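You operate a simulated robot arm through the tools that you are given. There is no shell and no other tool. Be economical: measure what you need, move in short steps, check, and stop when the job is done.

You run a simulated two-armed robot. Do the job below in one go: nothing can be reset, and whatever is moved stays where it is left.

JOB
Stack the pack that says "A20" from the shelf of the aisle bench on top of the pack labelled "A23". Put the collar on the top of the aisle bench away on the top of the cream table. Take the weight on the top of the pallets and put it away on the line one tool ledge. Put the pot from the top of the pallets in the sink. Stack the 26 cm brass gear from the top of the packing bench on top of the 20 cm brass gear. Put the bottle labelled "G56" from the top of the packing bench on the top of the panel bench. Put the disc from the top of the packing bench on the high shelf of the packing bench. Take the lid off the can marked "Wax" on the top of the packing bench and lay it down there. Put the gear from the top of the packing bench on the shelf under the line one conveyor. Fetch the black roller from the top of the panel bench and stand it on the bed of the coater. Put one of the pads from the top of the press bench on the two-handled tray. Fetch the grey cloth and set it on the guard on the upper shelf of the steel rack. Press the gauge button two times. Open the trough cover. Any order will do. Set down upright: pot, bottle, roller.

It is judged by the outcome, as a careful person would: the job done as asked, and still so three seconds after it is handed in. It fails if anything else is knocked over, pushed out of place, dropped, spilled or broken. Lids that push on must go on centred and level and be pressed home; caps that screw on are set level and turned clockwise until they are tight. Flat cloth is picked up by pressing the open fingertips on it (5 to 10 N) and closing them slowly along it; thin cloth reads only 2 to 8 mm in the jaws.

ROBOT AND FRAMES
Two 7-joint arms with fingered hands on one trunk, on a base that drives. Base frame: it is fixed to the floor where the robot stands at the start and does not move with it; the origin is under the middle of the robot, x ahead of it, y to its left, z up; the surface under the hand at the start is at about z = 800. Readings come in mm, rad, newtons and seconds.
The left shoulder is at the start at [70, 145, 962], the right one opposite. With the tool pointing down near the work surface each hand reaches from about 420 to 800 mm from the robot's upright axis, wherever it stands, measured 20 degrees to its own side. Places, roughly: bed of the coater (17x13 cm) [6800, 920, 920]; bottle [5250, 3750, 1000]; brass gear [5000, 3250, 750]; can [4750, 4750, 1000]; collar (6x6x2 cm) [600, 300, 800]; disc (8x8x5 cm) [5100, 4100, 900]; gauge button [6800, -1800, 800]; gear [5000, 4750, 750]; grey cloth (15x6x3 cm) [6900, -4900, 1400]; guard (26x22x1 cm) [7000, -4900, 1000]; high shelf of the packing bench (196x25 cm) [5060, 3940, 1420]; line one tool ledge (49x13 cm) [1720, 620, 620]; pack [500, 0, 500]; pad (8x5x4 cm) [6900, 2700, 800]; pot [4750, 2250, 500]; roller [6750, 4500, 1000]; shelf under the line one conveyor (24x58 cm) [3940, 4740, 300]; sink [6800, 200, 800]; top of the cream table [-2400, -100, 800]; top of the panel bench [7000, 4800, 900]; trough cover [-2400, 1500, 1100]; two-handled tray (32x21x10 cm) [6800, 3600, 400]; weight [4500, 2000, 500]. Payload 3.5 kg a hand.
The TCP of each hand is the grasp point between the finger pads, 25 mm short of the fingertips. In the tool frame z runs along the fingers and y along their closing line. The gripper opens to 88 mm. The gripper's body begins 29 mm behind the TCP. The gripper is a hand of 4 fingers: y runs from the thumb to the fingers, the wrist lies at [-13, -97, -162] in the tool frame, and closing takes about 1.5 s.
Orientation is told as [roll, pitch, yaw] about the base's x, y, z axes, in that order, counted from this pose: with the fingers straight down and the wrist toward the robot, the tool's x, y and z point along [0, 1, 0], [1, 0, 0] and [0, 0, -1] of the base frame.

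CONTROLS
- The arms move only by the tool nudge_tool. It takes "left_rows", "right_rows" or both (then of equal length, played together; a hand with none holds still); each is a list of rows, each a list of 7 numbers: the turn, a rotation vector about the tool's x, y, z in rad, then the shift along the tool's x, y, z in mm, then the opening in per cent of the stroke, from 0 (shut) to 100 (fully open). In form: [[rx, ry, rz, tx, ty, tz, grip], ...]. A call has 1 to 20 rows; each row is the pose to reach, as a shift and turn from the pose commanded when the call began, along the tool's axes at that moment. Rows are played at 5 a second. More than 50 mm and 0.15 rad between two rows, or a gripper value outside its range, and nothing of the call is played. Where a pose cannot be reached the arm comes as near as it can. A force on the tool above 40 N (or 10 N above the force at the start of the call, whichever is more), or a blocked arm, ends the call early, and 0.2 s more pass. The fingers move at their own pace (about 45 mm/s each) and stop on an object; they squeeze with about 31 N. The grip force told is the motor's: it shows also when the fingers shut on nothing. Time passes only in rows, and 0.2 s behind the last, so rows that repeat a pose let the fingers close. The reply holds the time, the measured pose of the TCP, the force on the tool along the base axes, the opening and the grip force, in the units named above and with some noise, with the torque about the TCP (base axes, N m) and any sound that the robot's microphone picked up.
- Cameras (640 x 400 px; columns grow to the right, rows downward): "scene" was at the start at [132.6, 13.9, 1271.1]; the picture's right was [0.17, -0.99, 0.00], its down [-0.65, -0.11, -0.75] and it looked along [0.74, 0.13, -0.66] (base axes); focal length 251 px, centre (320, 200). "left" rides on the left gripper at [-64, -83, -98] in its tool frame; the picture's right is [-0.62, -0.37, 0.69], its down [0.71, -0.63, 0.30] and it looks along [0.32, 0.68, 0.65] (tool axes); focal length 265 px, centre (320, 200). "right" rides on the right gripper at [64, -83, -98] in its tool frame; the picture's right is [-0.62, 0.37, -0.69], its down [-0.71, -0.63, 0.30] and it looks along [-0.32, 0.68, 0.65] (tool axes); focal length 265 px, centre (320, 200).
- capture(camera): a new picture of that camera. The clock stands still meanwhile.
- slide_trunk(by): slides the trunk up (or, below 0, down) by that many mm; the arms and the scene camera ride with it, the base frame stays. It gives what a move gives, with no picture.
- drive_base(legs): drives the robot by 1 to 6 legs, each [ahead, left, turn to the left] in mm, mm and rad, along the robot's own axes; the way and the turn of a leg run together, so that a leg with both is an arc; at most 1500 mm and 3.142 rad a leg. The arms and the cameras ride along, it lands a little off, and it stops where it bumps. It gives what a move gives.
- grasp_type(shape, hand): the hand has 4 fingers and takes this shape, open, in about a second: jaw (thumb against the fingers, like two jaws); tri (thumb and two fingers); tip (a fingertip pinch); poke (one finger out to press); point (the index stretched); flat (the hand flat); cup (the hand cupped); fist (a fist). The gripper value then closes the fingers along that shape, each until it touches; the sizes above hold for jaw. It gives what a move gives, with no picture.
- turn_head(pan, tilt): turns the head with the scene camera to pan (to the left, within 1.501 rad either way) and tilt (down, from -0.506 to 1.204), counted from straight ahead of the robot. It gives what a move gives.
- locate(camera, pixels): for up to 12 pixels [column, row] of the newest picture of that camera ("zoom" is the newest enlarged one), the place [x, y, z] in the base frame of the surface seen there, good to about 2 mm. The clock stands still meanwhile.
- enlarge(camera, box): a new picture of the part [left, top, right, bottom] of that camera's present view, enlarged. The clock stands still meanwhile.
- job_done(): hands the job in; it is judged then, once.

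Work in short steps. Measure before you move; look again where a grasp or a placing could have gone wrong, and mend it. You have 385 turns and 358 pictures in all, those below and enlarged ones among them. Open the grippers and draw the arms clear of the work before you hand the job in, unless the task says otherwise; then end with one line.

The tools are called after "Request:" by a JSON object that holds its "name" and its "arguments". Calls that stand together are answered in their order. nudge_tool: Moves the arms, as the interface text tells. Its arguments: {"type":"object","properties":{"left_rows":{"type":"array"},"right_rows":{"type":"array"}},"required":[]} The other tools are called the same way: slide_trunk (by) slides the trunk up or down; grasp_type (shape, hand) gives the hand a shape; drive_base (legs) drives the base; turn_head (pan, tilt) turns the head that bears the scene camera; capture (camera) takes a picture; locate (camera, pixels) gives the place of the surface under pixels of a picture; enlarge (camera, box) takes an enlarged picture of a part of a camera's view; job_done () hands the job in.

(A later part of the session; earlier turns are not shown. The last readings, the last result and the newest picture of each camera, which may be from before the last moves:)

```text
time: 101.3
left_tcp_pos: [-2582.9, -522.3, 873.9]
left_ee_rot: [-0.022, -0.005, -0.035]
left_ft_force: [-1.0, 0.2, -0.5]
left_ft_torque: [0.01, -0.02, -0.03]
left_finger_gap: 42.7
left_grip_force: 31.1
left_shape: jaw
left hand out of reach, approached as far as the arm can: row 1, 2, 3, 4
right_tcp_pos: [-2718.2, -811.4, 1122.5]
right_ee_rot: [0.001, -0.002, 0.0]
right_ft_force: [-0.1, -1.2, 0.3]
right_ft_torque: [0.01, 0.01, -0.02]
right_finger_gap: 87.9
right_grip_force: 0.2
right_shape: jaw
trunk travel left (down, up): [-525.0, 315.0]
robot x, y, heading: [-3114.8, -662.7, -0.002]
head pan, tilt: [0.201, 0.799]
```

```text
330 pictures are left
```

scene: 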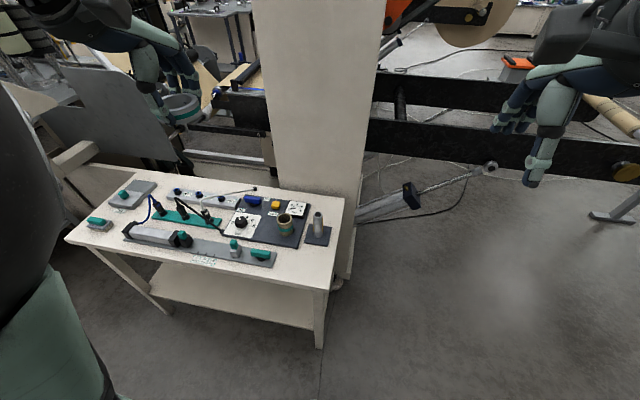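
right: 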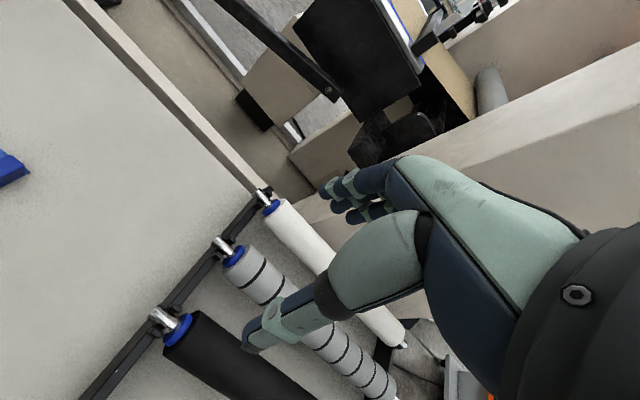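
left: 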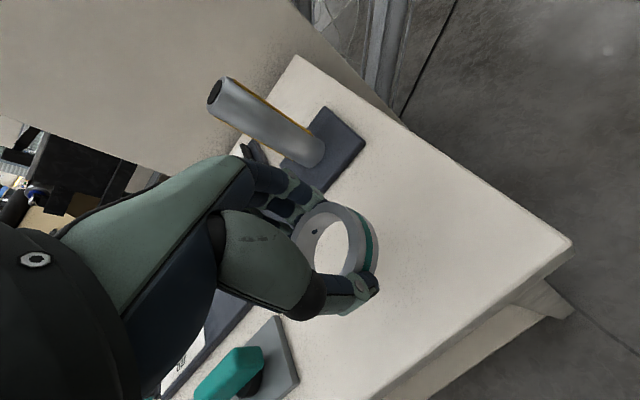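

Clear spot. I descend 46 mm while shifting 15 mm toward the front, then open gently.

Request:
{"name": "nudge_tool", "arguments": {"left_rows": [[0, 0, 0, -5, -10, 20, 0], [0, 0, 0, -10, -15, 35, 0], [0, 0, 0, -10, -15, 42, 0], [0, 0, 0, -10, -15, 46, 0], [0, 0, 0, -10, -15, 46, 0]]}}

Request:
{"name": "capture", "arguments": {"camera": "left"}}

```text
time: 102.5
left_tcp_pos: [-2598.9, -534.1, 829.2]
left_ee_rot: [-0.021, -0.006, -0.036]
left_ft_force: [0.5, 0.5, 0.3]
left_ft_torque: [0.01, -0.02, 0.0]
left_finger_gap: 42.6
left_grip_force: 31.3
left_shape: jaw
right_tcp_pos: [-2718.6, -812.5, 1121.3]
right_ee_rot: [-0.001, -0.002, -0.001]
right_ft_force: [-0.8, -0.1, 0.7]
right_ft_torque: [-0.02, 0.0, 0.01]
right_finger_gap: 87.9
right_grip_force: 0.1
right_shape: jaw
trunk travel left (down, up): [-525.0, 315.0]
robot x, y, heading: [-3113.7, -665.9, -0.005]
head pan, tilt: [0.201, 0.799]
```

```text
329 pictures are left
```

left: 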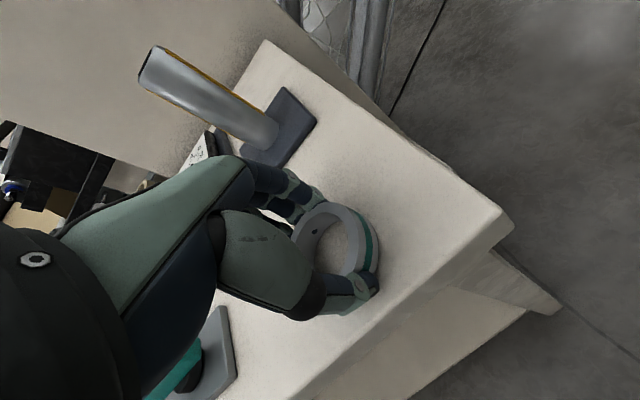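

I lower the last 3 mm, open, and lift away.

Request:
{"name": "nudge_tool", "arguments": {"left_rows": [[0, 0, 0, 0, 0, 2, 0], [0, 0, 0, 0, 0, 3, 0], [0, 0, 0, 0, 0, 3, 30], [0, 0, 0, 0, 0, 3, 60], [0, 0, 0, 0, 0, 3, 90], [0, 0, 0, 0, 0, 3, 100], [0, 0, 0, 0, 0, 3, 100], [0, 0, 0, 0, 0, -20, 100], [0, 0, 0, 0, 0, -60, 100], [0, 0, 0, 0, -20, -100, 100], [0, 0, 0, 0, -20, -145, 100], [0, 0, 0, 0, -20, -190, 100], [0, 0, 0, 20, -50, -220, 100], [0, 0, 0, 40, -80, -250, 100]]}}

Request:
{"name": "capture", "arguments": {"camera": "scene"}}

```text
time: 105.5
left_tcp_pos: [-2639.6, -459.8, 1093.4]
left_ee_rot: [-0.03, -0.004, -0.037]
left_ft_force: [-0.2, 0.8, -0.4]
left_ft_torque: [0.03, -0.01, 0.01]
left_finger_gap: 87.7
left_grip_force: 0.1
left_shape: jaw
left hand out of reach, approached as far as the arm can: row 11, 12, 13, 14
right_tcp_pos: [-2718.5, -812.1, 1121.9]
right_ee_rot: [-0.001, -0.002, 0.0]
right_ft_force: [-0.5, 0.2, 0.6]
right_ft_torque: [0.02, -0.01, 0.01]
right_finger_gap: 87.9
right_grip_force: 0.2
right_shape: jaw
trunk travel left (down, up): [-525.0, 315.0]
robot x, y, heading: [-3115.5, -662.8, -0.004]
head pan, tilt: [0.201, 0.799]
```

```text
328 pictures are left
```

scene: 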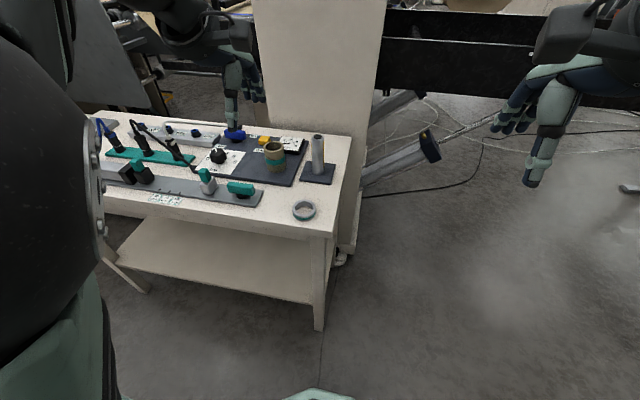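

The collar lies on the table at (304,210). Next the trough cover: back off and sidestep left along the aisle.

Request:
{"name": "drive_base", "arguments": {"legs": [[-200, 0, 0], [0, 1300, 0], [0, 700, 0]]}}

Request:
{"name": "turn_head", "arguments": {"pan": 0, "tilt": 0.45}}

Request:
{"name": "capture", "arguments": {"camera": "scene"}}

```text
time: 116.7
left_tcp_pos: [-2841.1, 1546.3, 1091.7]
left_ee_rot: [-0.028, -0.003, -0.028]
left_ft_force: [0.7, 0.4, 0.6]
left_ft_torque: [0.0, 0.0, 0.02]
left_finger_gap: 87.7
left_grip_force: 0.0
left_shape: jaw
right_tcp_pos: [-2917.1, 1193.4, 1121.8]
right_ee_rot: [-0.001, -0.004, 0.009]
right_ft_force: [0.2, 0.2, -0.4]
right_ft_torque: [0.02, -0.04, -0.02]
right_finger_gap: 87.6
right_grip_force: 0.1
right_shape: jaw
trunk travel left (down, up): [-525.0, 315.0]
robot x, y, heading: [-3312.1, 1335.8, 0.01]
head pan, tilt: [0.201, 0.799]
```

```text
time: 117.5
left_tcp_pos: [-2841.0, 1547.0, 1092.6]
left_ee_rot: [-0.029, 0.0, -0.024]
left_ft_force: [-0.2, 0.7, -0.7]
left_ft_torque: [0.01, 0.01, 0.02]
left_finger_gap: 87.5
left_grip_force: 0.0
left_shape: jaw
right_tcp_pos: [-2916.2, 1191.9, 1121.6]
right_ee_rot: [-0.001, -0.001, 0.007]
right_ft_force: [0.1, -0.5, 0.5]
right_ft_torque: [-0.01, -0.01, -0.01]
right_finger_gap: 87.8
right_grip_force: 0.1
right_shape: jaw
trunk travel left (down, up): [-525.0, 315.0]
robot x, y, heading: [-3319.9, 1337.7, 0.009]
head pan, tilt: [0.0, 0.45]
```

```text
327 pictures are left
```

scene: 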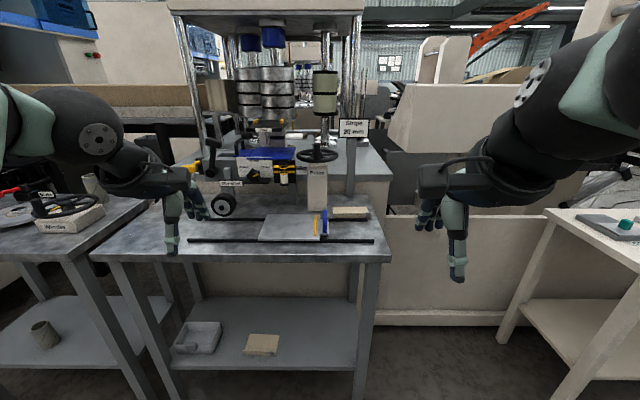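

The area at (270,160) may be the trough. I enlarge.

Request:
{"name": "enlarge", "arguments": {"camera": "scene", "box": [170, 100, 394, 240]}}

Request:
{"name": "locate", "arguments": {"camera": "zoom", "pixels": [[250, 170], [300, 150], [350, 165], [420, 150], [155, 300], [325, 230], [110, 200], [420, 250], [240, 210], [510, 80], [330, 300], [300, 200]]}}

```text
2.86 times, centred on (282, 170) of scene
```

zoom: 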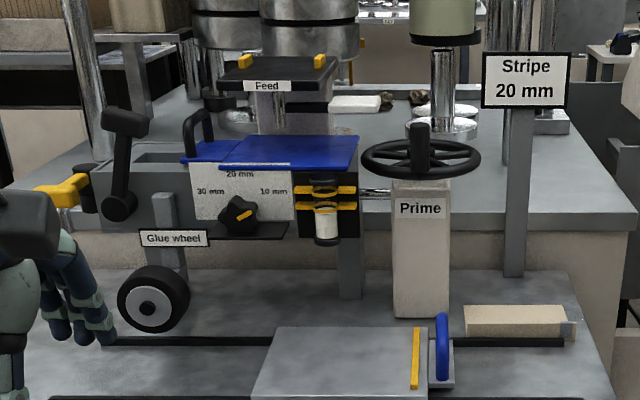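

```text
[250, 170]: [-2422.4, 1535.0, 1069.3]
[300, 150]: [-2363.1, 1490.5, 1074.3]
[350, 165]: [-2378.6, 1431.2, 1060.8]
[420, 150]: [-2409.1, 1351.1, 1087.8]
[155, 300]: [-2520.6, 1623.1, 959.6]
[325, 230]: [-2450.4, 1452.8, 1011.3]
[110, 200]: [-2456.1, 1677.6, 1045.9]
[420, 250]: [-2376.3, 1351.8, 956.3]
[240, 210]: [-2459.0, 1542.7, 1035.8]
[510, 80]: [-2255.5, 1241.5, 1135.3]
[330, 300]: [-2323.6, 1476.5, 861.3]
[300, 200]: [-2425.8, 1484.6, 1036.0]
```

It is a glue unit with a blue cover and black loop handle at zoom (195,130). I raise the trunk, move closer, and view from above.

Request:
{"name": "slide_trunk", "arguments": {"by": 250}}

Request:
{"name": "drive_base", "arguments": {"legs": [[260, 60, 0]]}}

Request:
{"name": "turn_head", "arguments": {"pan": 0.1, "tilt": 0.75}}

Request:
{"name": "enlarge", "arguments": {"camera": "scene", "box": [180, 60, 436, 220]}}

```text
time: 120.1
left_tcp_pos: [-2839.3, 1545.8, 1343.0]
left_ee_rot: [-0.03, -0.003, -0.023]
left_ft_force: [0.0, -0.5, -0.1]
left_ft_torque: [-0.01, -0.02, 0.02]
left_finger_gap: 87.6
left_grip_force: 0.1
left_shape: jaw
right_tcp_pos: [-2916.7, 1191.0, 1370.9]
right_ee_rot: [-0.001, -0.001, 0.007]
right_ft_force: [-0.3, -0.1, -0.2]
right_ft_torque: [-0.02, 0.01, -0.01]
right_finger_gap: 87.7
right_grip_force: 0.0
right_shape: jaw
trunk travel left (down, up): [-775.0, 65.0]
robot x, y, heading: [-3320.2, 1336.6, 0.007]
head pan, tilt: [0.0, 0.45]
```

```text
time: 122.0
left_tcp_pos: [-2585.6, 1609.4, 1343.3]
left_ee_rot: [-0.03, -0.003, -0.024]
left_ft_force: [-0.2, 0.8, 0.3]
left_ft_torque: [0.0, 0.0, -0.05]
left_finger_gap: 87.6
left_grip_force: 0.1
left_shape: jaw
right_tcp_pos: [-2661.0, 1254.5, 1372.3]
right_ee_rot: [0.0, -0.005, 0.01]
right_ft_force: [-0.3, 0.2, 0.0]
right_ft_torque: [-0.02, -0.02, 0.03]
right_finger_gap: 88.0
right_grip_force: 0.0
right_shape: jaw
trunk travel left (down, up): [-775.0, 65.0]
robot x, y, heading: [-3055.6, 1398.4, 0.004]
head pan, tilt: [0.0, 0.45]
```

```text
time: 122.8
left_tcp_pos: [-2581.8, 1608.0, 1343.4]
left_ee_rot: [-0.032, -0.001, -0.025]
left_ft_force: [0.0, 0.5, 0.8]
left_ft_torque: [-0.02, -0.02, 0.01]
left_finger_gap: 87.5
left_grip_force: 0.1
left_shape: jaw
right_tcp_pos: [-2657.4, 1254.4, 1371.3]
right_ee_rot: [-0.001, -0.002, 0.01]
right_ft_force: [-0.5, -0.3, 0.2]
right_ft_torque: [0.02, -0.03, 0.0]
right_finger_gap: 87.5
right_grip_force: 0.1
right_shape: jaw
trunk travel left (down, up): [-775.0, 65.0]
robot x, y, heading: [-3055.4, 1399.2, 0.006]
head pan, tilt: [0.099, 0.75]
```

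```text
2.50 times, centred on (308, 140) of scene
```

zoom: 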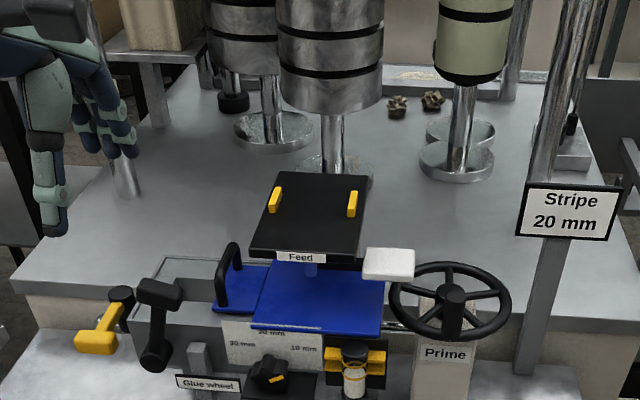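

I take a closer look at the cover and handle.

Request:
{"name": "enlarge", "arguments": {"camera": "scene", "box": [230, 150, 350, 225]}}

Request:
{"name": "locate", "arguments": {"camera": "zoom", "pixels": [[120, 85], [180, 75], [200, 110], [250, 65], [235, 125], [300, 120], [300, 160], [400, 130], [420, 170], [265, 40], [110, 130], [215, 90]]}}

```text
5.33 times, centred on (290, 188) of scene
```

zoom: 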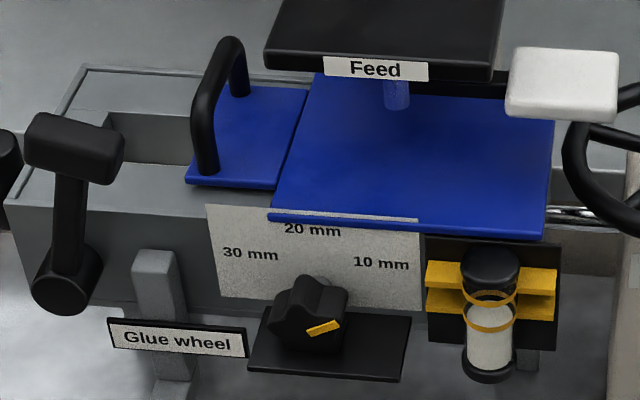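

```text
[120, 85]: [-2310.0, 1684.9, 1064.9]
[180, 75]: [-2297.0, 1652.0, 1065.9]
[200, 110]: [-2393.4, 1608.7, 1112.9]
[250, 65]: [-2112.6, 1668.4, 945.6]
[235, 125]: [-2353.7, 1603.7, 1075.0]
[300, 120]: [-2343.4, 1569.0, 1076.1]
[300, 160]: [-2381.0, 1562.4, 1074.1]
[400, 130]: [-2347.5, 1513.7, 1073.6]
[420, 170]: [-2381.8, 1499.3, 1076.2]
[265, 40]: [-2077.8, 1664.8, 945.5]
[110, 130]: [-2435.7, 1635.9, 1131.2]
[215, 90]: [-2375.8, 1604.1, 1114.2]
```

The loop handle bar (along x) is at about (−2375,1606,1114). I bring the left hand above with the closing line turned along y, and look through its camera.

Request:
{"name": "nudge_tool", "arguments": {"left_rows": [[0, 0, 0.14, 0, 15, 0, 100], [0, 0, 0.28, 0, 30, 0, 100], [0, 0, 0.42, 0, 50, 0, 100], [0, 0, 0.56, 0, 70, 0, 100], [0, 0, 0.7, 0, 90, 0, 100], [0, 0, 0.84, 0, 110, 0, 100], [0, 0, 0.98, 0, 130, 0, 100], [0, 0, 1.12, 0, 150, 20, 100], [0, 0, 1.26, 0, 170, 40, 100], [0, 0, 1.4, 3, 190, 60, 100], [0, 0, 1.54, 3, 207, 80, 100], [0, 0, 1.54, 3, 207, 100, 100], [0, 0, 1.54, 3, 207, 100, 100]]}}

Request:
{"name": "capture", "arguments": {"camera": "left"}}

Request:
{"name": "capture", "arguments": {"camera": "scene"}}

```text
time: 124.6
left_tcp_pos: [-2438.3, 1600.5, 1329.2]
left_ee_rot: [-0.034, -0.036, -1.048]
left_ft_force: [11.4, -22.8, -9.0]
left_ft_torque: [1.99, 0.39, 1.77]
left_finger_gap: 87.4
left_grip_force: 0.1
left_shape: jaw
left hand out of reach, approached as far as the arm can: row 8
right_tcp_pos: [-2657.8, 1252.8, 1373.4]
right_ee_rot: [0.003, -0.001, 0.008]
right_ft_force: [0.0, -0.1, 0.8]
right_ft_torque: [0.0, 0.01, -0.02]
right_finger_gap: 87.6
right_grip_force: 0.1
right_shape: jaw
trunk travel left (down, up): [-775.0, 65.0]
robot x, y, heading: [-3056.4, 1394.9, 0.011]
head pan, tilt: [0.099, 0.75]
stopped in row 8 (left hand): the force on the tool passed its limit at 192 N (the readings are from after the stop); the commanded pose is now the measured one
```

```text
323 pictures are left
```

left: 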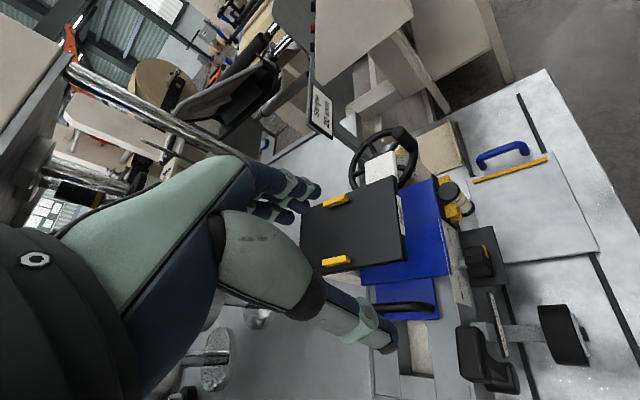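

```text
322 pictures are left
```

scene: 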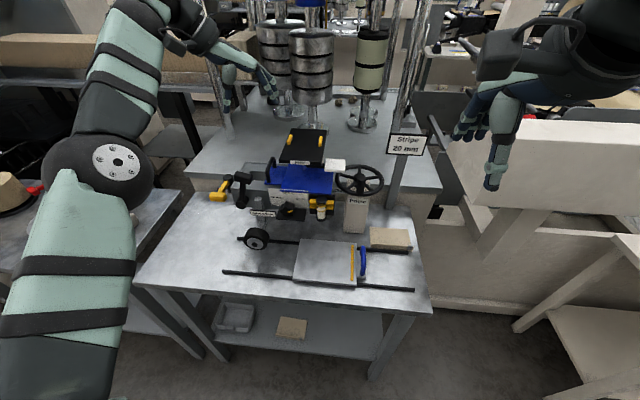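

The wrist struck the press post (192 N). I back the hand straight off toward the robot and measure the posts.

Request:
{"name": "locate", "arguments": {"camera": "scene", "pixels": [[218, 110], [212, 60], [405, 90], [300, 150], [290, 140], [316, 140], [270, 172], [241, 180], [218, 195], [360, 180], [230, 85], [265, 80]]}}

Request:
{"name": "nudge_tool", "arguments": {"left_rows": [[0, 0, 0, -25, -15, -5, 100], [0, 0, 0, -50, -30, -5, 100], [0, 0, 0, -80, -45, -5, 100], [0, 0, 0, -104, -60, -5, 100], [0, 0, 0, -104, -60, -5, 100]]}}

Request:
{"name": "enlarge", "arguments": {"camera": "scene", "box": [192, 100, 448, 260]}}

```text
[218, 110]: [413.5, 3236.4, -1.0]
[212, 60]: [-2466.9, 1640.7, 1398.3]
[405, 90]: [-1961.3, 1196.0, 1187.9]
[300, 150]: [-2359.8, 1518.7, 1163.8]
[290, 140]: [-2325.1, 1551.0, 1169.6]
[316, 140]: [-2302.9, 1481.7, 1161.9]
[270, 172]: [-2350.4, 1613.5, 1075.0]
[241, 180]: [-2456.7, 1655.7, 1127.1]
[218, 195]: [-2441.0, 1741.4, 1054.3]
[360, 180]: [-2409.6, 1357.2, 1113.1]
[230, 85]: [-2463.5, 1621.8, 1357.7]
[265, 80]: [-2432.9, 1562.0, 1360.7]
```

```text
time: 125.8
left_tcp_pos: [-2559.2, 1602.3, 1336.8]
left_ee_rot: [-0.035, -0.036, -1.052]
left_ft_force: [0.5, -0.4, -0.2]
left_ft_torque: [0.0, 0.03, -0.02]
left_finger_gap: 87.2
left_grip_force: 0.0
left_shape: jaw
right_tcp_pos: [-2657.3, 1254.8, 1371.4]
right_ee_rot: [0.001, -0.001, 0.01]
right_ft_force: [0.1, 0.5, 0.1]
right_ft_torque: [-0.03, -0.01, 0.01]
right_finger_gap: 87.7
right_grip_force: 0.0
right_shape: jaw
trunk travel left (down, up): [-775.0, 65.0]
robot x, y, heading: [-3061.5, 1394.3, 0.009]
head pan, tilt: [0.099, 0.75]
```

```text
2.50 times, centred on (320, 180) of scene
```

zoom: 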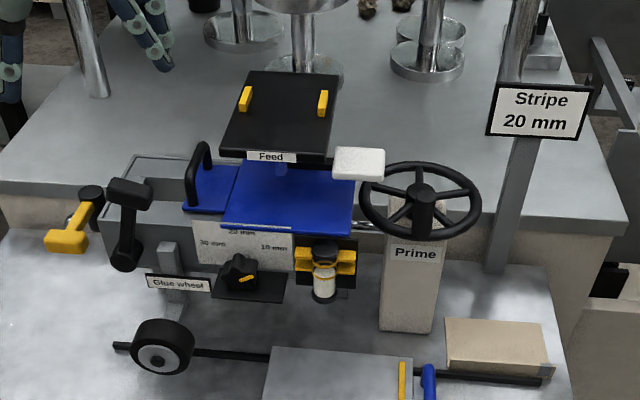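

Everything stands in place. I locate posts and the handle more exactly in this zoom.

Request:
{"name": "locate", "arguments": {"camera": "zoom", "pixels": [[85, 40], [100, 92], [205, 148], [190, 185], [186, 205], [208, 158], [175, 185], [150, 170], [120, 190], [235, 180], [280, 205], [350, 205]]}}

Request:
{"name": "enlarge", "arguments": {"camera": "scene", "box": [232, 150, 328, 210]}}

```text
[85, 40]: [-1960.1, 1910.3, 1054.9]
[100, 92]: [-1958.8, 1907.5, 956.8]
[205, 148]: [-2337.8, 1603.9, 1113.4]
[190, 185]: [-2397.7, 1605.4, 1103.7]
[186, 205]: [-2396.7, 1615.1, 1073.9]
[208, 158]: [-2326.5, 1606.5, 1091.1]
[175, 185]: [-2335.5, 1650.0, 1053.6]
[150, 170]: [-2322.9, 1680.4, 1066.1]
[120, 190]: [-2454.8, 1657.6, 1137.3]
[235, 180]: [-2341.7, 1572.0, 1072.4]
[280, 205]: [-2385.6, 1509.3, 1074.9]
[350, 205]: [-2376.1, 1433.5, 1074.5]
```

```text
6.67 times, centred on (280, 180) of scene
```

zoom: 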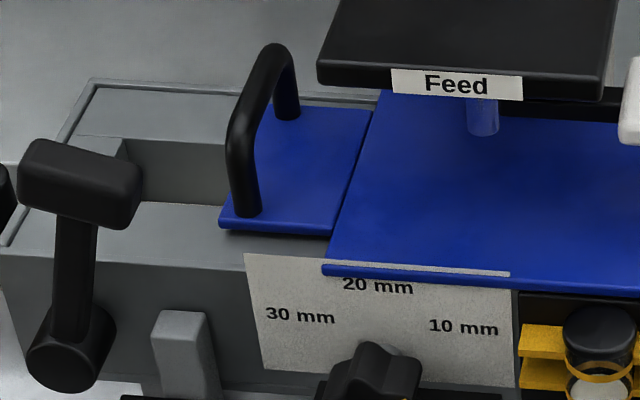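

The small blue plate with the handle slides beneath the larger plate. I turn the left hand back to yaw 0 and place closed fingers left of the handle to push it toward −y.

Request:
{"name": "nudge_tool", "arguments": {"left_rows": [[0, 0, -0.15, 0, 0, 0, 80], [0, 0, -0.3, 0, 0, 0, 60], [0, 0, -0.45, 0, 0, 0, 40], [0, 0, -0.6, 0, 0, 0, 20], [0, 0, -0.75, 0, 0, 0, 0], [0, 0, -0.9, 0, 0, 0, 0], [0, 0, -1.05, 0, 0, 0, 0], [0, 0, -1.05, 40, 8, 0, 0], [0, 0, -1.05, 80, 16, 10, 0], [0, 0, -1.05, 120, 24, 25, 0], [0, 0, -1.05, 160, 32, 40, 0], [0, 0, -1.05, 199, 41, 55, 0], [0, 0, -1.05, 199, 41, 100, 0], [0, 0, -1.05, 199, 41, 130, 0], [0, 0, -1.05, 199, 41, 130, 0]]}}

Request:
{"name": "capture", "arguments": {"camera": "left"}}

Request:
{"name": "capture", "arguments": {"camera": "scene"}}

```text
time: 129.0
left_tcp_pos: [-2368.3, 1660.2, 1198.3]
left_ee_rot: [-0.049, 0.013, -0.003]
left_ft_force: [1.1, -1.1, 0.4]
left_ft_torque: [-0.02, 0.03, -0.03]
left_finger_gap: 0.0
left_grip_force: 30.9
left_shape: jaw
right_tcp_pos: [-2656.2, 1254.8, 1371.6]
right_ee_rot: [0.002, -0.001, 0.012]
right_ft_force: [0.9, 0.6, -0.1]
right_ft_torque: [0.0, 0.01, -0.01]
right_finger_gap: 87.6
right_grip_force: 0.1
right_shape: jaw
trunk travel left (down, up): [-775.0, 65.0]
robot x, y, heading: [-3062.8, 1393.8, 0.004]
head pan, tilt: [0.099, 0.75]
```

```text
319 pictures are left
```

left: 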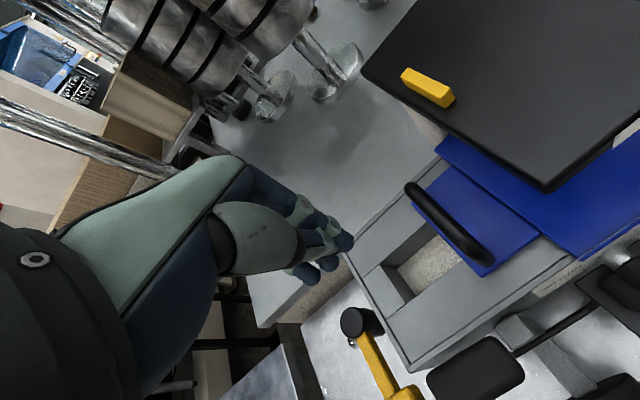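

```text
318 pictures are left
```

scene: 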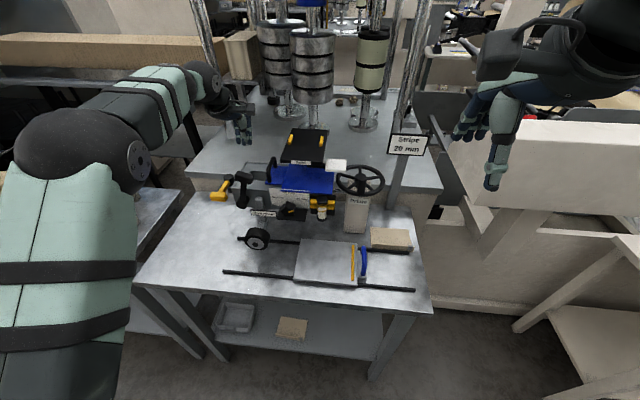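

The camera shows the handle right of my fingers and the trough partly open. I lower 90 mm and push slowly toward −y.

Request:
{"name": "nudge_tool", "arguments": {"left_rows": [[0, 0, 0, 5, 3, 30, 0], [0, 0, 0, 5, 3, 60, 0], [0, 0, 0, 5, 3, 90, 0], [0, 0, 0, 5, 3, 90, 0], [0, 0, 0, -10, 3, 90, 0], [0, 0, 0, -20, 3, 90, 0], [0, 0, 0, -30, 3, 90, 0], [0, 0, 0, -38, 3, 90, 0], [0, 0, 0, -46, 3, 90, 0], [0, 0, 0, -54, 3, 90, 0], [0, 0, 0, -62, 3, 90, 0], [0, 0, 0, -70, 3, 90, 0]]}}

Request:
{"name": "capture", "arguments": {"camera": "left"}}

```text
time: 131.2
left_tcp_pos: [-2368.4, 1624.0, 1112.0]
left_ee_rot: [-0.028, 0.014, 0.042]
left_ft_force: [0.1, 24.2, -2.2]
left_ft_torque: [0.06, 0.0, 0.23]
left_finger_gap: 0.0
left_grip_force: 31.0
left_shape: jaw
right_tcp_pos: [-2655.6, 1260.0, 1371.9]
right_ee_rot: [-0.001, -0.001, 0.018]
right_ft_force: [-0.2, 0.3, 0.4]
right_ft_torque: [0.05, -0.02, 0.0]
right_finger_gap: 87.8
right_grip_force: 0.1
right_shape: jaw
trunk travel left (down, up): [-775.0, 65.0]
robot x, y, heading: [-3056.5, 1402.2, 0.016]
head pan, tilt: [0.099, 0.75]
stopped in row 11 (left hand): the force on the tool passed its limit at 42 N (the readings are from after the stop); the commanded pose is now the measured one
```

```text
317 pictures are left
```

left: 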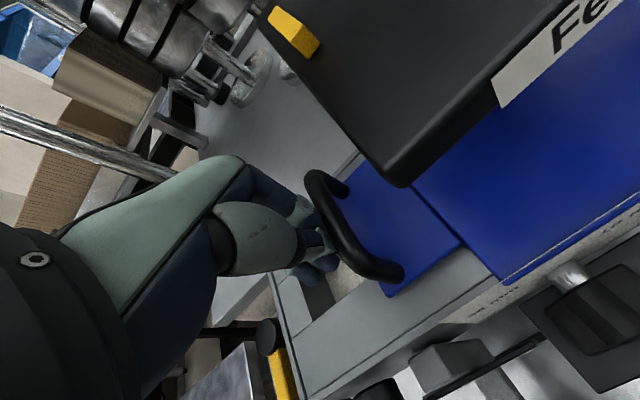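

The push stopped at 42 N. I measure whether the handle has moved.

Request:
{"name": "locate", "arguments": {"camera": "left", "pixels": [[345, 235], [325, 195], [375, 265], [390, 290], [410, 230], [470, 200], [455, 240], [340, 290]]}}

Request:
{"name": "enlarge", "arguments": {"camera": "left", "box": [280, 140, 480, 300]}}

```text
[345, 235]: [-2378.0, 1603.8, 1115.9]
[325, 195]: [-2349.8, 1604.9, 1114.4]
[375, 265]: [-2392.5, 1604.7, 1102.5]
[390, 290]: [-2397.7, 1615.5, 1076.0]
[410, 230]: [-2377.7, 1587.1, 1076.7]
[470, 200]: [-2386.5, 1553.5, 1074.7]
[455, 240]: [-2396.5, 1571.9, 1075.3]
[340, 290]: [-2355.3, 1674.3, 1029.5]
```

```text
2.50 times, centred on (380, 220) of left
```

zoom: 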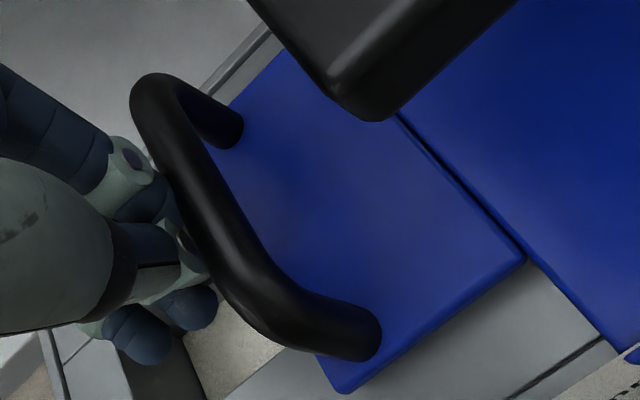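

The handle has not moved: the blue flap looks hinged at its right edge (dark line), so it should be lifted. The handle is ~76 mm long in x, so I can grip it end to end. I back off, open and tilt the hand so it comes from the left.

Request:
{"name": "nudge_tool", "arguments": {"left_rows": [[0, 0, 0, 30, 0, -10, 0], [0, 0, 0, 35, 2, -50, 40], [0, 0, 0, 35, 4, -90, 80], [0, -0.12, 0.02, 35, 4, -95, 100], [0, -0.24, 0.04, 35, 4, -95, 100], [0, -0.36, 0.04, 35, 4, -95, 100], [0, -0.47, 0.04, 30, 4, -95, 100], [0, -0.47, 0.04, 15, 4, -80, 100], [0, -0.47, 0.04, 5, 4, -70, 100], [0, -0.47, 0.04, 5, 4, -70, 100]]}}

Request:
{"name": "capture", "arguments": {"camera": "left"}}

```text
time: 133.4
left_tcp_pos: [-2362.7, 1621.8, 1183.6]
left_ee_rot: [-0.507, -0.001, -0.013]
left_ft_force: [-0.3, 0.1, -0.4]
left_ft_torque: [0.0, 0.0, 0.05]
left_finger_gap: 87.7
left_grip_force: 0.1
left_shape: jaw
right_tcp_pos: [-2657.8, 1258.1, 1373.7]
right_ee_rot: [0.0, -0.002, 0.014]
right_ft_force: [0.0, -0.2, -0.1]
right_ft_torque: [0.02, -0.02, -0.02]
right_finger_gap: 87.6
right_grip_force: 0.1
right_shape: jaw
trunk travel left (down, up): [-775.0, 65.0]
robot x, y, heading: [-3060.3, 1396.3, 0.008]
head pan, tilt: [0.099, 0.75]
```

```text
315 pictures are left
```

left: 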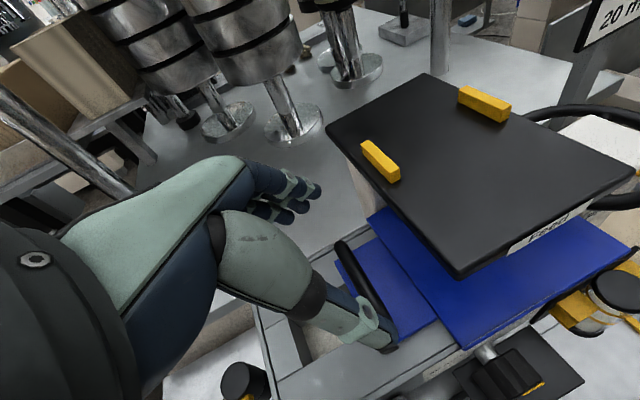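

I move along the tool axis to straddle the handle and close on it.

Request:
{"name": "nudge_tool", "arguments": {"left_rows": [[0, 0, 0, 25, 0, 10, 100], [0, 0, 0, 25, 0, 40, 100], [0, 0, 0, 25, 0, 65, 100], [0, 0, 0, 25, 0, 78, 100], [0, 0, 0, 25, 0, 78, 50], [0, 0, 0, 25, 0, 78, 0], [0, 0, 0, 25, 0, 78, 0], [0, 0, 0, 25, 0, 78, 0]]}}

Request:
{"name": "capture", "arguments": {"camera": "left"}}

```text
time: 135.2
left_tcp_pos: [-2354.3, 1604.1, 1103.9]
left_ee_rot: [-0.507, -0.006, -0.01]
left_ft_force: [34.0, 0.4, 13.3]
left_ft_torque: [0.14, -0.26, -0.21]
left_finger_gap: 22.6
left_grip_force: 31.9
left_shape: jaw
right_tcp_pos: [-2650.0, 1256.3, 1371.0]
right_ee_rot: [0.002, 0.004, 0.013]
right_ft_force: [0.4, -0.2, -0.3]
right_ft_torque: [0.0, -0.01, 0.01]
right_finger_gap: 87.7
right_grip_force: 0.1
right_shape: jaw
trunk travel left (down, up): [-775.0, 65.0]
robot x, y, heading: [-3056.3, 1401.8, 0.011]
head pan, tilt: [0.099, 0.75]
```

```text
314 pictures are left
```

left: 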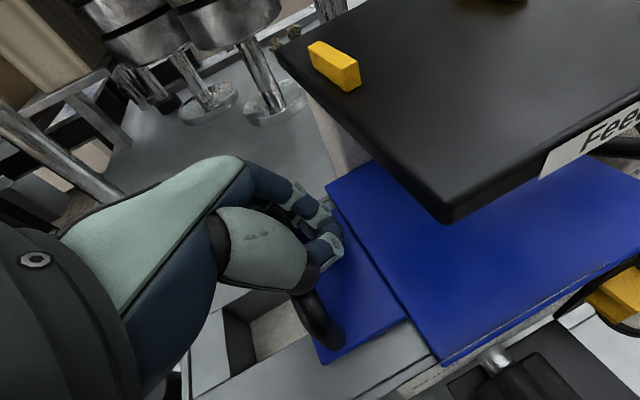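

The hand has pinched part of the handle (22.6 mm). I try a gentle lift to see if the flap moves.

Request:
{"name": "nudge_tool", "arguments": {"left_rows": [[0, 0, 0, -2, -4, -4, 0], [0, 0, 0, -5, -7, -9, 0], [0, 0, 0, -7, -7, -13, 0], [0, 0, 0, -10, -7, -17, 0], [0, 0, 0, -10, -7, -17, 0]]}}

Request:
{"name": "capture", "arguments": {"camera": "left"}}

```text
time: 136.4
left_tcp_pos: [-2369.0, 1605.9, 1120.2]
left_ee_rot: [-0.509, 0.005, -0.018]
left_ft_force: [10.0, 0.2, -3.6]
left_ft_torque: [-0.06, 0.03, -0.13]
left_finger_gap: 15.6
left_grip_force: 30.8
left_shape: jaw
right_tcp_pos: [-2654.7, 1258.6, 1372.1]
right_ee_rot: [-0.001, -0.002, 0.017]
right_ft_force: [-0.4, -0.1, -0.3]
right_ft_torque: [0.01, -0.02, 0.04]
right_finger_gap: 87.5
right_grip_force: 0.0
right_shape: jaw
trunk travel left (down, up): [-775.0, 65.0]
robot x, y, heading: [-3060.0, 1399.4, 0.017]
head pan, tilt: [0.099, 0.75]
```

```text
313 pictures are left
```

left: 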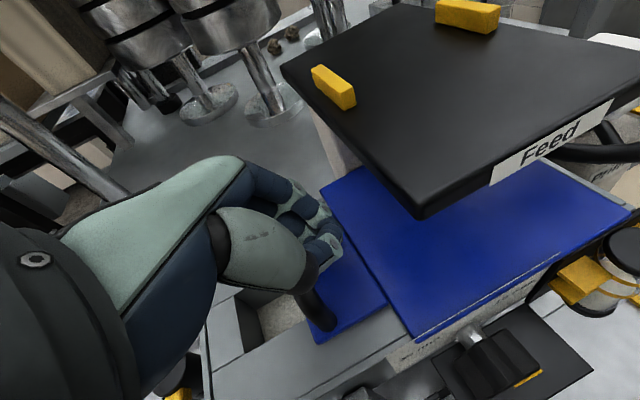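

Now 15.6 mm gap, perhaps on the bar itself. I try lifting 25 mm more along the hinge arc.

Request:
{"name": "nudge_tool", "arguments": {"left_rows": [[0, 0, 0, -4, 0, -3, 0], [0, 0, 0, -9, 0, -7, 0], [0, 0, 0, -14, 0, -11, 0], [0, 0, 0, -20, 0, -14, 0], [0, 0, 0, -20, 0, -14, 0]]}}

Request:
{"name": "capture", "arguments": {"camera": "left"}}

Request:
{"name": "enlarge", "arguments": {"camera": "scene", "box": [232, 120, 344, 190]}}

```text
time: 137.6
left_tcp_pos: [-2369.2, 1595.3, 1143.4]
left_ee_rot: [-0.506, 0.003, -0.014]
left_ft_force: [0.4, 0.4, -0.3]
left_ft_torque: [-0.04, -0.02, -0.01]
left_finger_gap: 15.8
left_grip_force: 30.8
left_shape: jaw
right_tcp_pos: [-2658.6, 1257.0, 1371.5]
right_ee_rot: [-0.001, 0.001, 0.013]
right_ft_force: [-0.1, 0.5, -0.9]
right_ft_torque: [0.02, -0.03, 0.02]
right_finger_gap: 87.9
right_grip_force: 0.0
right_shape: jaw
trunk travel left (down, up): [-775.0, 65.0]
robot x, y, heading: [-3055.8, 1400.3, 0.018]
head pan, tilt: [0.099, 0.75]
```

```text
312 pictures are left
```

left: 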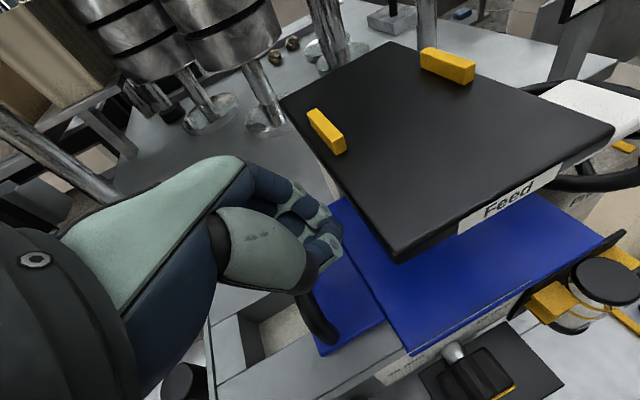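

```text
5.71 times, centred on (288, 155) of scene
```

zoom: 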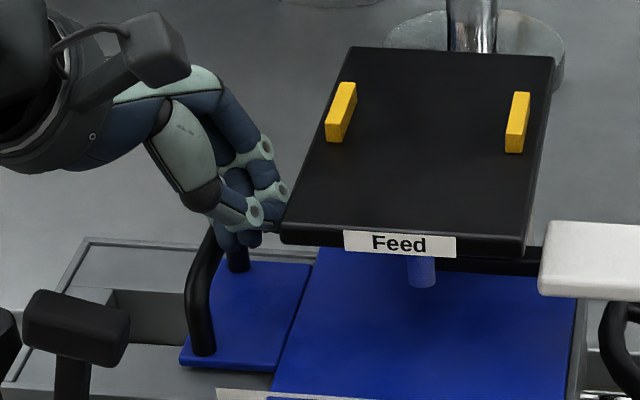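

The fingers slipped off; the flap didn't move. I'll hook the bar from below with one finger: back off, and take the poke shape.

Request:
{"name": "nudge_tool", "arguments": {"left_rows": [[0, 0, 0, 0, 0, -30, 50], [0, 0, 0, 0, 0, -70, 100], [0, -0.12, 0, 0, 0, -90, 100], [0, -0.24, 0, 10, 0, -90, 100], [0, -0.36, 0, 20, 0, -90, 100], [0, -0.48, 0, 30, 0, -90, 100], [0, -0.6, 0, 40, 0, -90, 100], [0, -0.6, 0, 40, 0, -90, 100]]}}

Request:
{"name": "grasp_type", "arguments": {"hand": "left", "shape": "poke"}}

Request:
{"name": "capture", "arguments": {"camera": "left"}}

Request:
{"name": "capture", "arguments": {"camera": "scene"}}

```text
time: 139.4
left_tcp_pos: [-2370.5, 1672.2, 1204.0]
left_ee_rot: [-1.106, 0.001, -0.013]
left_ft_force: [0.1, 0.0, -0.4]
left_ft_torque: [0.0, -0.01, 0.03]
left_finger_gap: 87.4
left_grip_force: 0.2
left_shape: jaw
right_tcp_pos: [-2657.8, 1256.1, 1372.2]
right_ee_rot: [-0.001, -0.002, 0.014]
right_ft_force: [-0.2, -0.3, -0.5]
right_ft_torque: [-0.03, -0.04, -0.01]
right_finger_gap: 87.6
right_grip_force: 0.1
right_shape: jaw
trunk travel left (down, up): [-775.0, 65.0]
robot x, y, heading: [-3058.6, 1397.8, 0.008]
head pan, tilt: [0.099, 0.75]
```

```text
time: 140.3
left_tcp_pos: [-2368.6, 1673.1, 1203.6]
left_ee_rot: [-1.106, 0.002, -0.015]
left_ft_force: [0.2, -0.2, -0.7]
left_ft_torque: [0.0, -0.01, 0.01]
left_finger_gap: 0.1
left_grip_force: 0.1
left_shape: poke
right_tcp_pos: [-2656.8, 1256.2, 1372.2]
right_ee_rot: [-0.001, -0.002, 0.014]
right_ft_force: [0.1, 0.4, -1.1]
right_ft_torque: [-0.01, -0.02, 0.01]
right_finger_gap: 87.4
right_grip_force: 0.1
right_shape: jaw
trunk travel left (down, up): [-775.0, 65.0]
robot x, y, heading: [-3055.5, 1401.4, 0.009]
head pan, tilt: [0.099, 0.75]
```

```text
310 pictures are left
```

left: 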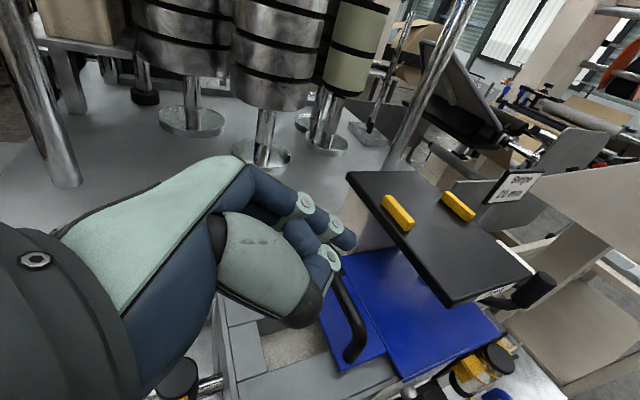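

```text
309 pictures are left
```

scene: 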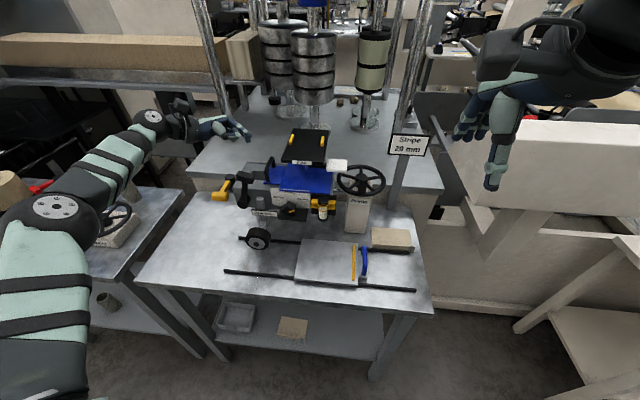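

I find where the poke fingertip is relative to the TCP.

Request:
{"name": "locate", "arguments": {"camera": "left", "pixels": [[345, 240], [318, 220], [330, 255], [350, 243], [305, 245]]}}

Request:
{"name": "enlarge", "arguments": {"camera": "scene", "box": [160, 90, 320, 190]}}

```text
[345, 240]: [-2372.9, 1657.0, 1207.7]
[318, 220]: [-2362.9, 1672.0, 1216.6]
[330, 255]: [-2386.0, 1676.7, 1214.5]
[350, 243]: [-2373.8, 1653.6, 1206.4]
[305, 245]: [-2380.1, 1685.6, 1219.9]
```

```text
4.00 times, centred on (240, 140) of scene
```

zoom: 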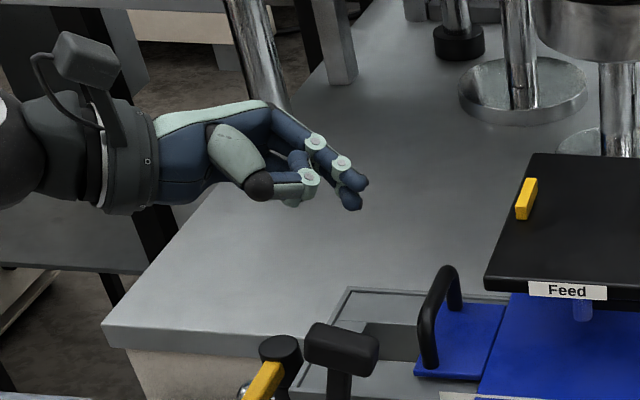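

Two fingertips appear extended; I try the "point" shape for a single finger.

Request:
{"name": "grasp_type", "arguments": {"hand": "left", "shape": "point"}}

Request:
{"name": "capture", "arguments": {"camera": "left"}}

Request:
{"name": "enlarge", "arguments": {"camera": "scene", "box": [160, 90, 320, 190]}}

```text
time: 141.2
left_tcp_pos: [-2368.8, 1673.8, 1203.9]
left_ee_rot: [-1.105, 0.0, -0.015]
left_ft_force: [-0.3, 0.4, 0.3]
left_ft_torque: [0.01, 0.01, 0.02]
left_finger_gap: 0.0
left_grip_force: 0.1
left_shape: point
right_tcp_pos: [-2657.4, 1257.1, 1371.2]
right_ee_rot: [-0.001, -0.003, 0.014]
right_ft_force: [-0.6, 0.5, -0.4]
right_ft_torque: [0.04, -0.03, 0.02]
right_finger_gap: 87.7
right_grip_force: 0.0
right_shape: jaw
trunk travel left (down, up): [-775.0, 65.0]
robot x, y, heading: [-3056.4, 1399.1, 0.013]
head pan, tilt: [0.099, 0.75]
```

```text
307 pictures are left
```

left: 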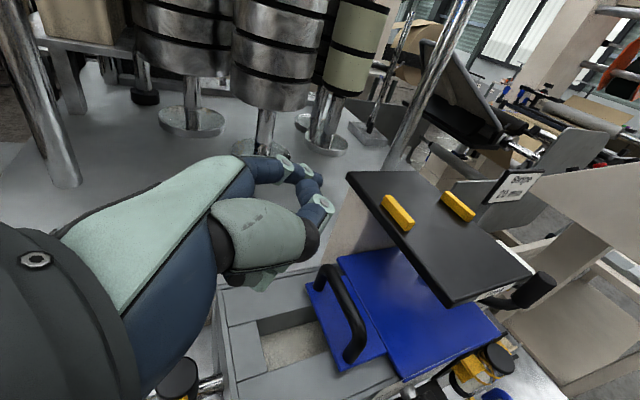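

```text
4.00 times, centred on (240, 140) of scene
```

zoom: 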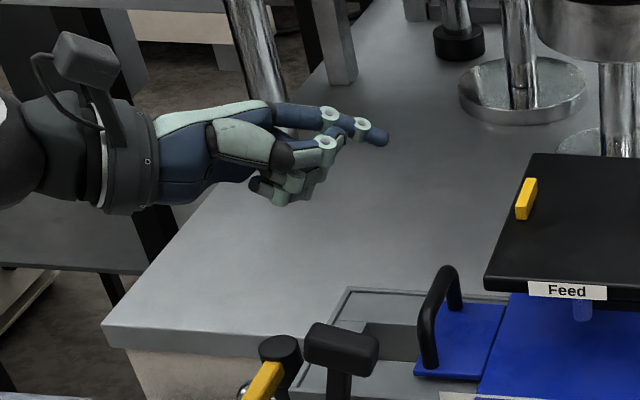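

The index would not fit under the bar. I want to understand the cover better first: bring the left hand back level and view the cover from the front with its camera.

Request:
{"name": "grasp_type", "arguments": {"hand": "left", "shape": "jaw"}}

Request:
{"name": "nudge_tool", "arguments": {"left_rows": [[0, 0.14, 0, -20, 0, -30, 100], [0, 0.28, 0, -40, -20, -50, 100], [0, 0.42, 0, -50, -50, -60, 100], [0, 0.56, 0, -50, -90, -60, 100], [0, 0.7, 0, -50, -130, -60, 100], [0, 0.84, 0, -50, -170, -60, 100], [0, 0.98, 0, -50, -205, -60, 100], [0, 1.1, 0, -50, -205, -60, 100]]}}

Request:
{"name": "capture", "arguments": {"camera": "left"}}

```text
time: 142.1
left_tcp_pos: [-2369.0, 1673.7, 1204.2]
left_ee_rot: [-1.103, 0.002, -0.014]
left_ft_force: [-0.1, -0.6, 0.1]
left_ft_torque: [-0.01, 0.0, 0.01]
left_finger_gap: 87.6
left_grip_force: 0.1
left_shape: jaw
right_tcp_pos: [-2658.1, 1256.7, 1372.1]
right_ee_rot: [-0.001, -0.001, 0.014]
right_ft_force: [-1.0, 0.6, 0.5]
right_ft_torque: [-0.01, -0.01, -0.03]
right_finger_gap: 87.6
right_grip_force: 0.1
right_shape: jaw
trunk travel left (down, up): [-775.0, 65.0]
robot x, y, heading: [-3057.8, 1399.2, 0.007]
head pan, tilt: [0.099, 0.75]
```

```text
time: 143.9
left_tcp_pos: [-2573.2, 1705.9, 1276.6]
left_ee_rot: [-0.004, -0.001, -0.014]
left_ft_force: [0.8, -0.1, -0.3]
left_ft_torque: [-0.01, 0.0, 0.01]
left_finger_gap: 87.7
left_grip_force: 0.0
left_shape: jaw
right_tcp_pos: [-2658.0, 1256.0, 1371.9]
right_ee_rot: [0.002, -0.003, 0.014]
right_ft_force: [0.2, 0.2, -0.6]
right_ft_torque: [0.01, 0.0, -0.01]
right_finger_gap: 87.7
right_grip_force: 0.0
right_shape: jaw
trunk travel left (down, up): [-775.0, 65.0]
robot x, y, heading: [-3059.8, 1398.5, 0.012]
head pan, tilt: [0.099, 0.75]
```

```text
305 pictures are left
```

left: 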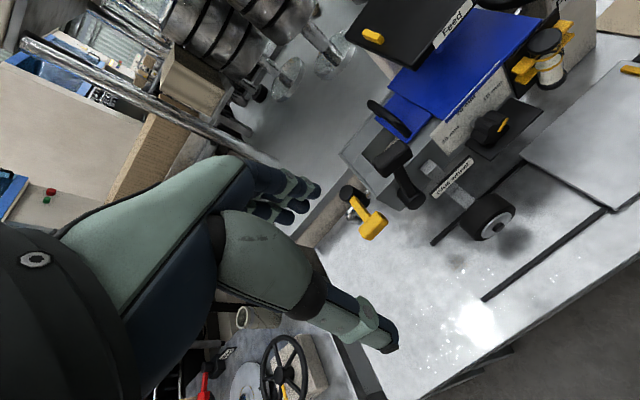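

Now I move the hand right and lower, to look at the cover's near side from closer.

Request:
{"name": "nudge_tool", "arguments": {"left_rows": [[0, 0, 0, -45, 0, 10, 100], [0, 0, 0, -90, 0, 30, 100], [0, 0, 0, -135, 0, 50, 100], [0, 0, 0, -180, 0, 70, 100], [0, 0, 0, -225, 0, 90, 100], [0, 0, 0, -225, 0, 90, 100]]}}

Request:
{"name": "enlarge", "arguments": {"camera": "left", "box": [200, 0, 640, 275]}}

```text
time: 145.3
left_tcp_pos: [-2571.3, 1482.7, 1180.0]
left_ee_rot: [-0.011, 0.005, -0.015]
left_ft_force: [-1.4, 0.8, 0.2]
left_ft_torque: [-0.01, 0.0, -0.03]
left_finger_gap: 88.0
left_grip_force: 0.0
left_shape: jaw
left hand out of reach, approached as far as the arm can: row 3, 4, 5, 6
right_tcp_pos: [-2659.2, 1262.9, 1372.7]
right_ee_rot: [-0.003, -0.001, 0.014]
right_ft_force: [-0.1, -1.1, -0.6]
right_ft_torque: [-0.02, 0.02, 0.03]
right_finger_gap: 87.6
right_grip_force: 0.1
right_shape: jaw
trunk travel left (down, up): [-775.0, 65.0]
robot x, y, heading: [-3056.3, 1398.7, 0.014]
head pan, tilt: [0.099, 0.75]
```

```text
1.45 times, centred on (420, 138) of left
```

zoom: 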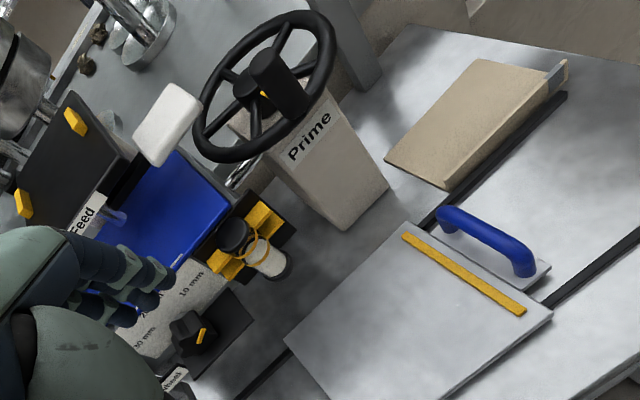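

The clear stub under "Feed" suggests a slide cover that is pulled by its handle. I need a proper pinch across the bar, so I retract the arm and turn the robot to heading ≈ −0.6 a little to the left, so the closing line can lie along y.

Request:
{"name": "nudge_tool", "arguments": {"left_rows": [[0, 0, 0, 10, -20, -40, 100], [0, 0, 0, 40, -40, -75, 100], [0, 0, 0, 80, -40, -100, 100], [0, 0, 0, 120, -40, -120, 100], [0, 0, 0, 120, -40, -120, 100]]}}

Request:
{"name": "drive_base", "arguments": {"legs": [[-100, 0, 0], [0, 392, 0], [0, 0, -0.61], [138, 94, 0]]}}

Request:
{"name": "turn_head", "arguments": {"pan": 0.2, "tilt": 0.75}}

Request:
{"name": "capture", "arguments": {"camera": "scene"}}

```text
refused: row 2 steps farther than a row can; nothing moved
```

```text
time: 151.2
left_tcp_pos: [-2553.6, 1573.5, 1180.2]
left_ee_rot: [-0.007, 0.003, -0.622]
left_ft_force: [-0.5, -0.6, -0.5]
left_ft_torque: [0.02, -0.03, -0.01]
left_finger_gap: 87.9
left_grip_force: 0.1
left_shape: jaw
right_tcp_pos: [-2754.1, 1440.3, 1372.9]
right_ee_rot: [0.001, -0.006, -0.593]
right_ft_force: [0.3, -0.2, -0.1]
right_ft_torque: [-0.01, 0.0, 0.03]
right_finger_gap: 87.8
right_grip_force: 0.0
right_shape: jaw
trunk travel left (down, up): [-775.0, 65.0]
robot x, y, heading: [-3000.7, 1785.3, -0.6]
head pan, tilt: [0.099, 0.75]
```

```text
time: 151.9
left_tcp_pos: [-2550.1, 1572.0, 1181.0]
left_ee_rot: [-0.008, 0.005, -0.622]
left_ft_force: [0.0, 0.1, 0.1]
left_ft_torque: [0.01, 0.0, 0.0]
left_finger_gap: 87.5
left_grip_force: 0.1
left_shape: jaw
right_tcp_pos: [-2749.6, 1440.5, 1372.2]
right_ee_rot: [0.001, -0.002, -0.593]
right_ft_force: [0.2, -0.1, -0.2]
right_ft_torque: [-0.01, 0.01, -0.03]
right_finger_gap: 87.6
right_grip_force: 0.1
right_shape: jaw
trunk travel left (down, up): [-775.0, 65.0]
robot x, y, heading: [-2994.7, 1788.8, -0.598]
head pan, tilt: [0.201, 0.75]
```

```text
303 pictures are left
```

scene: 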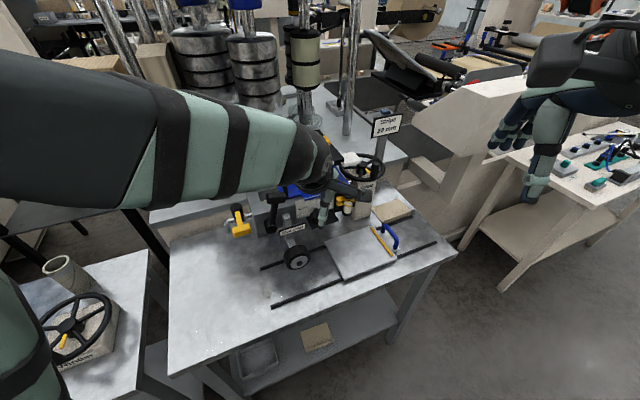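

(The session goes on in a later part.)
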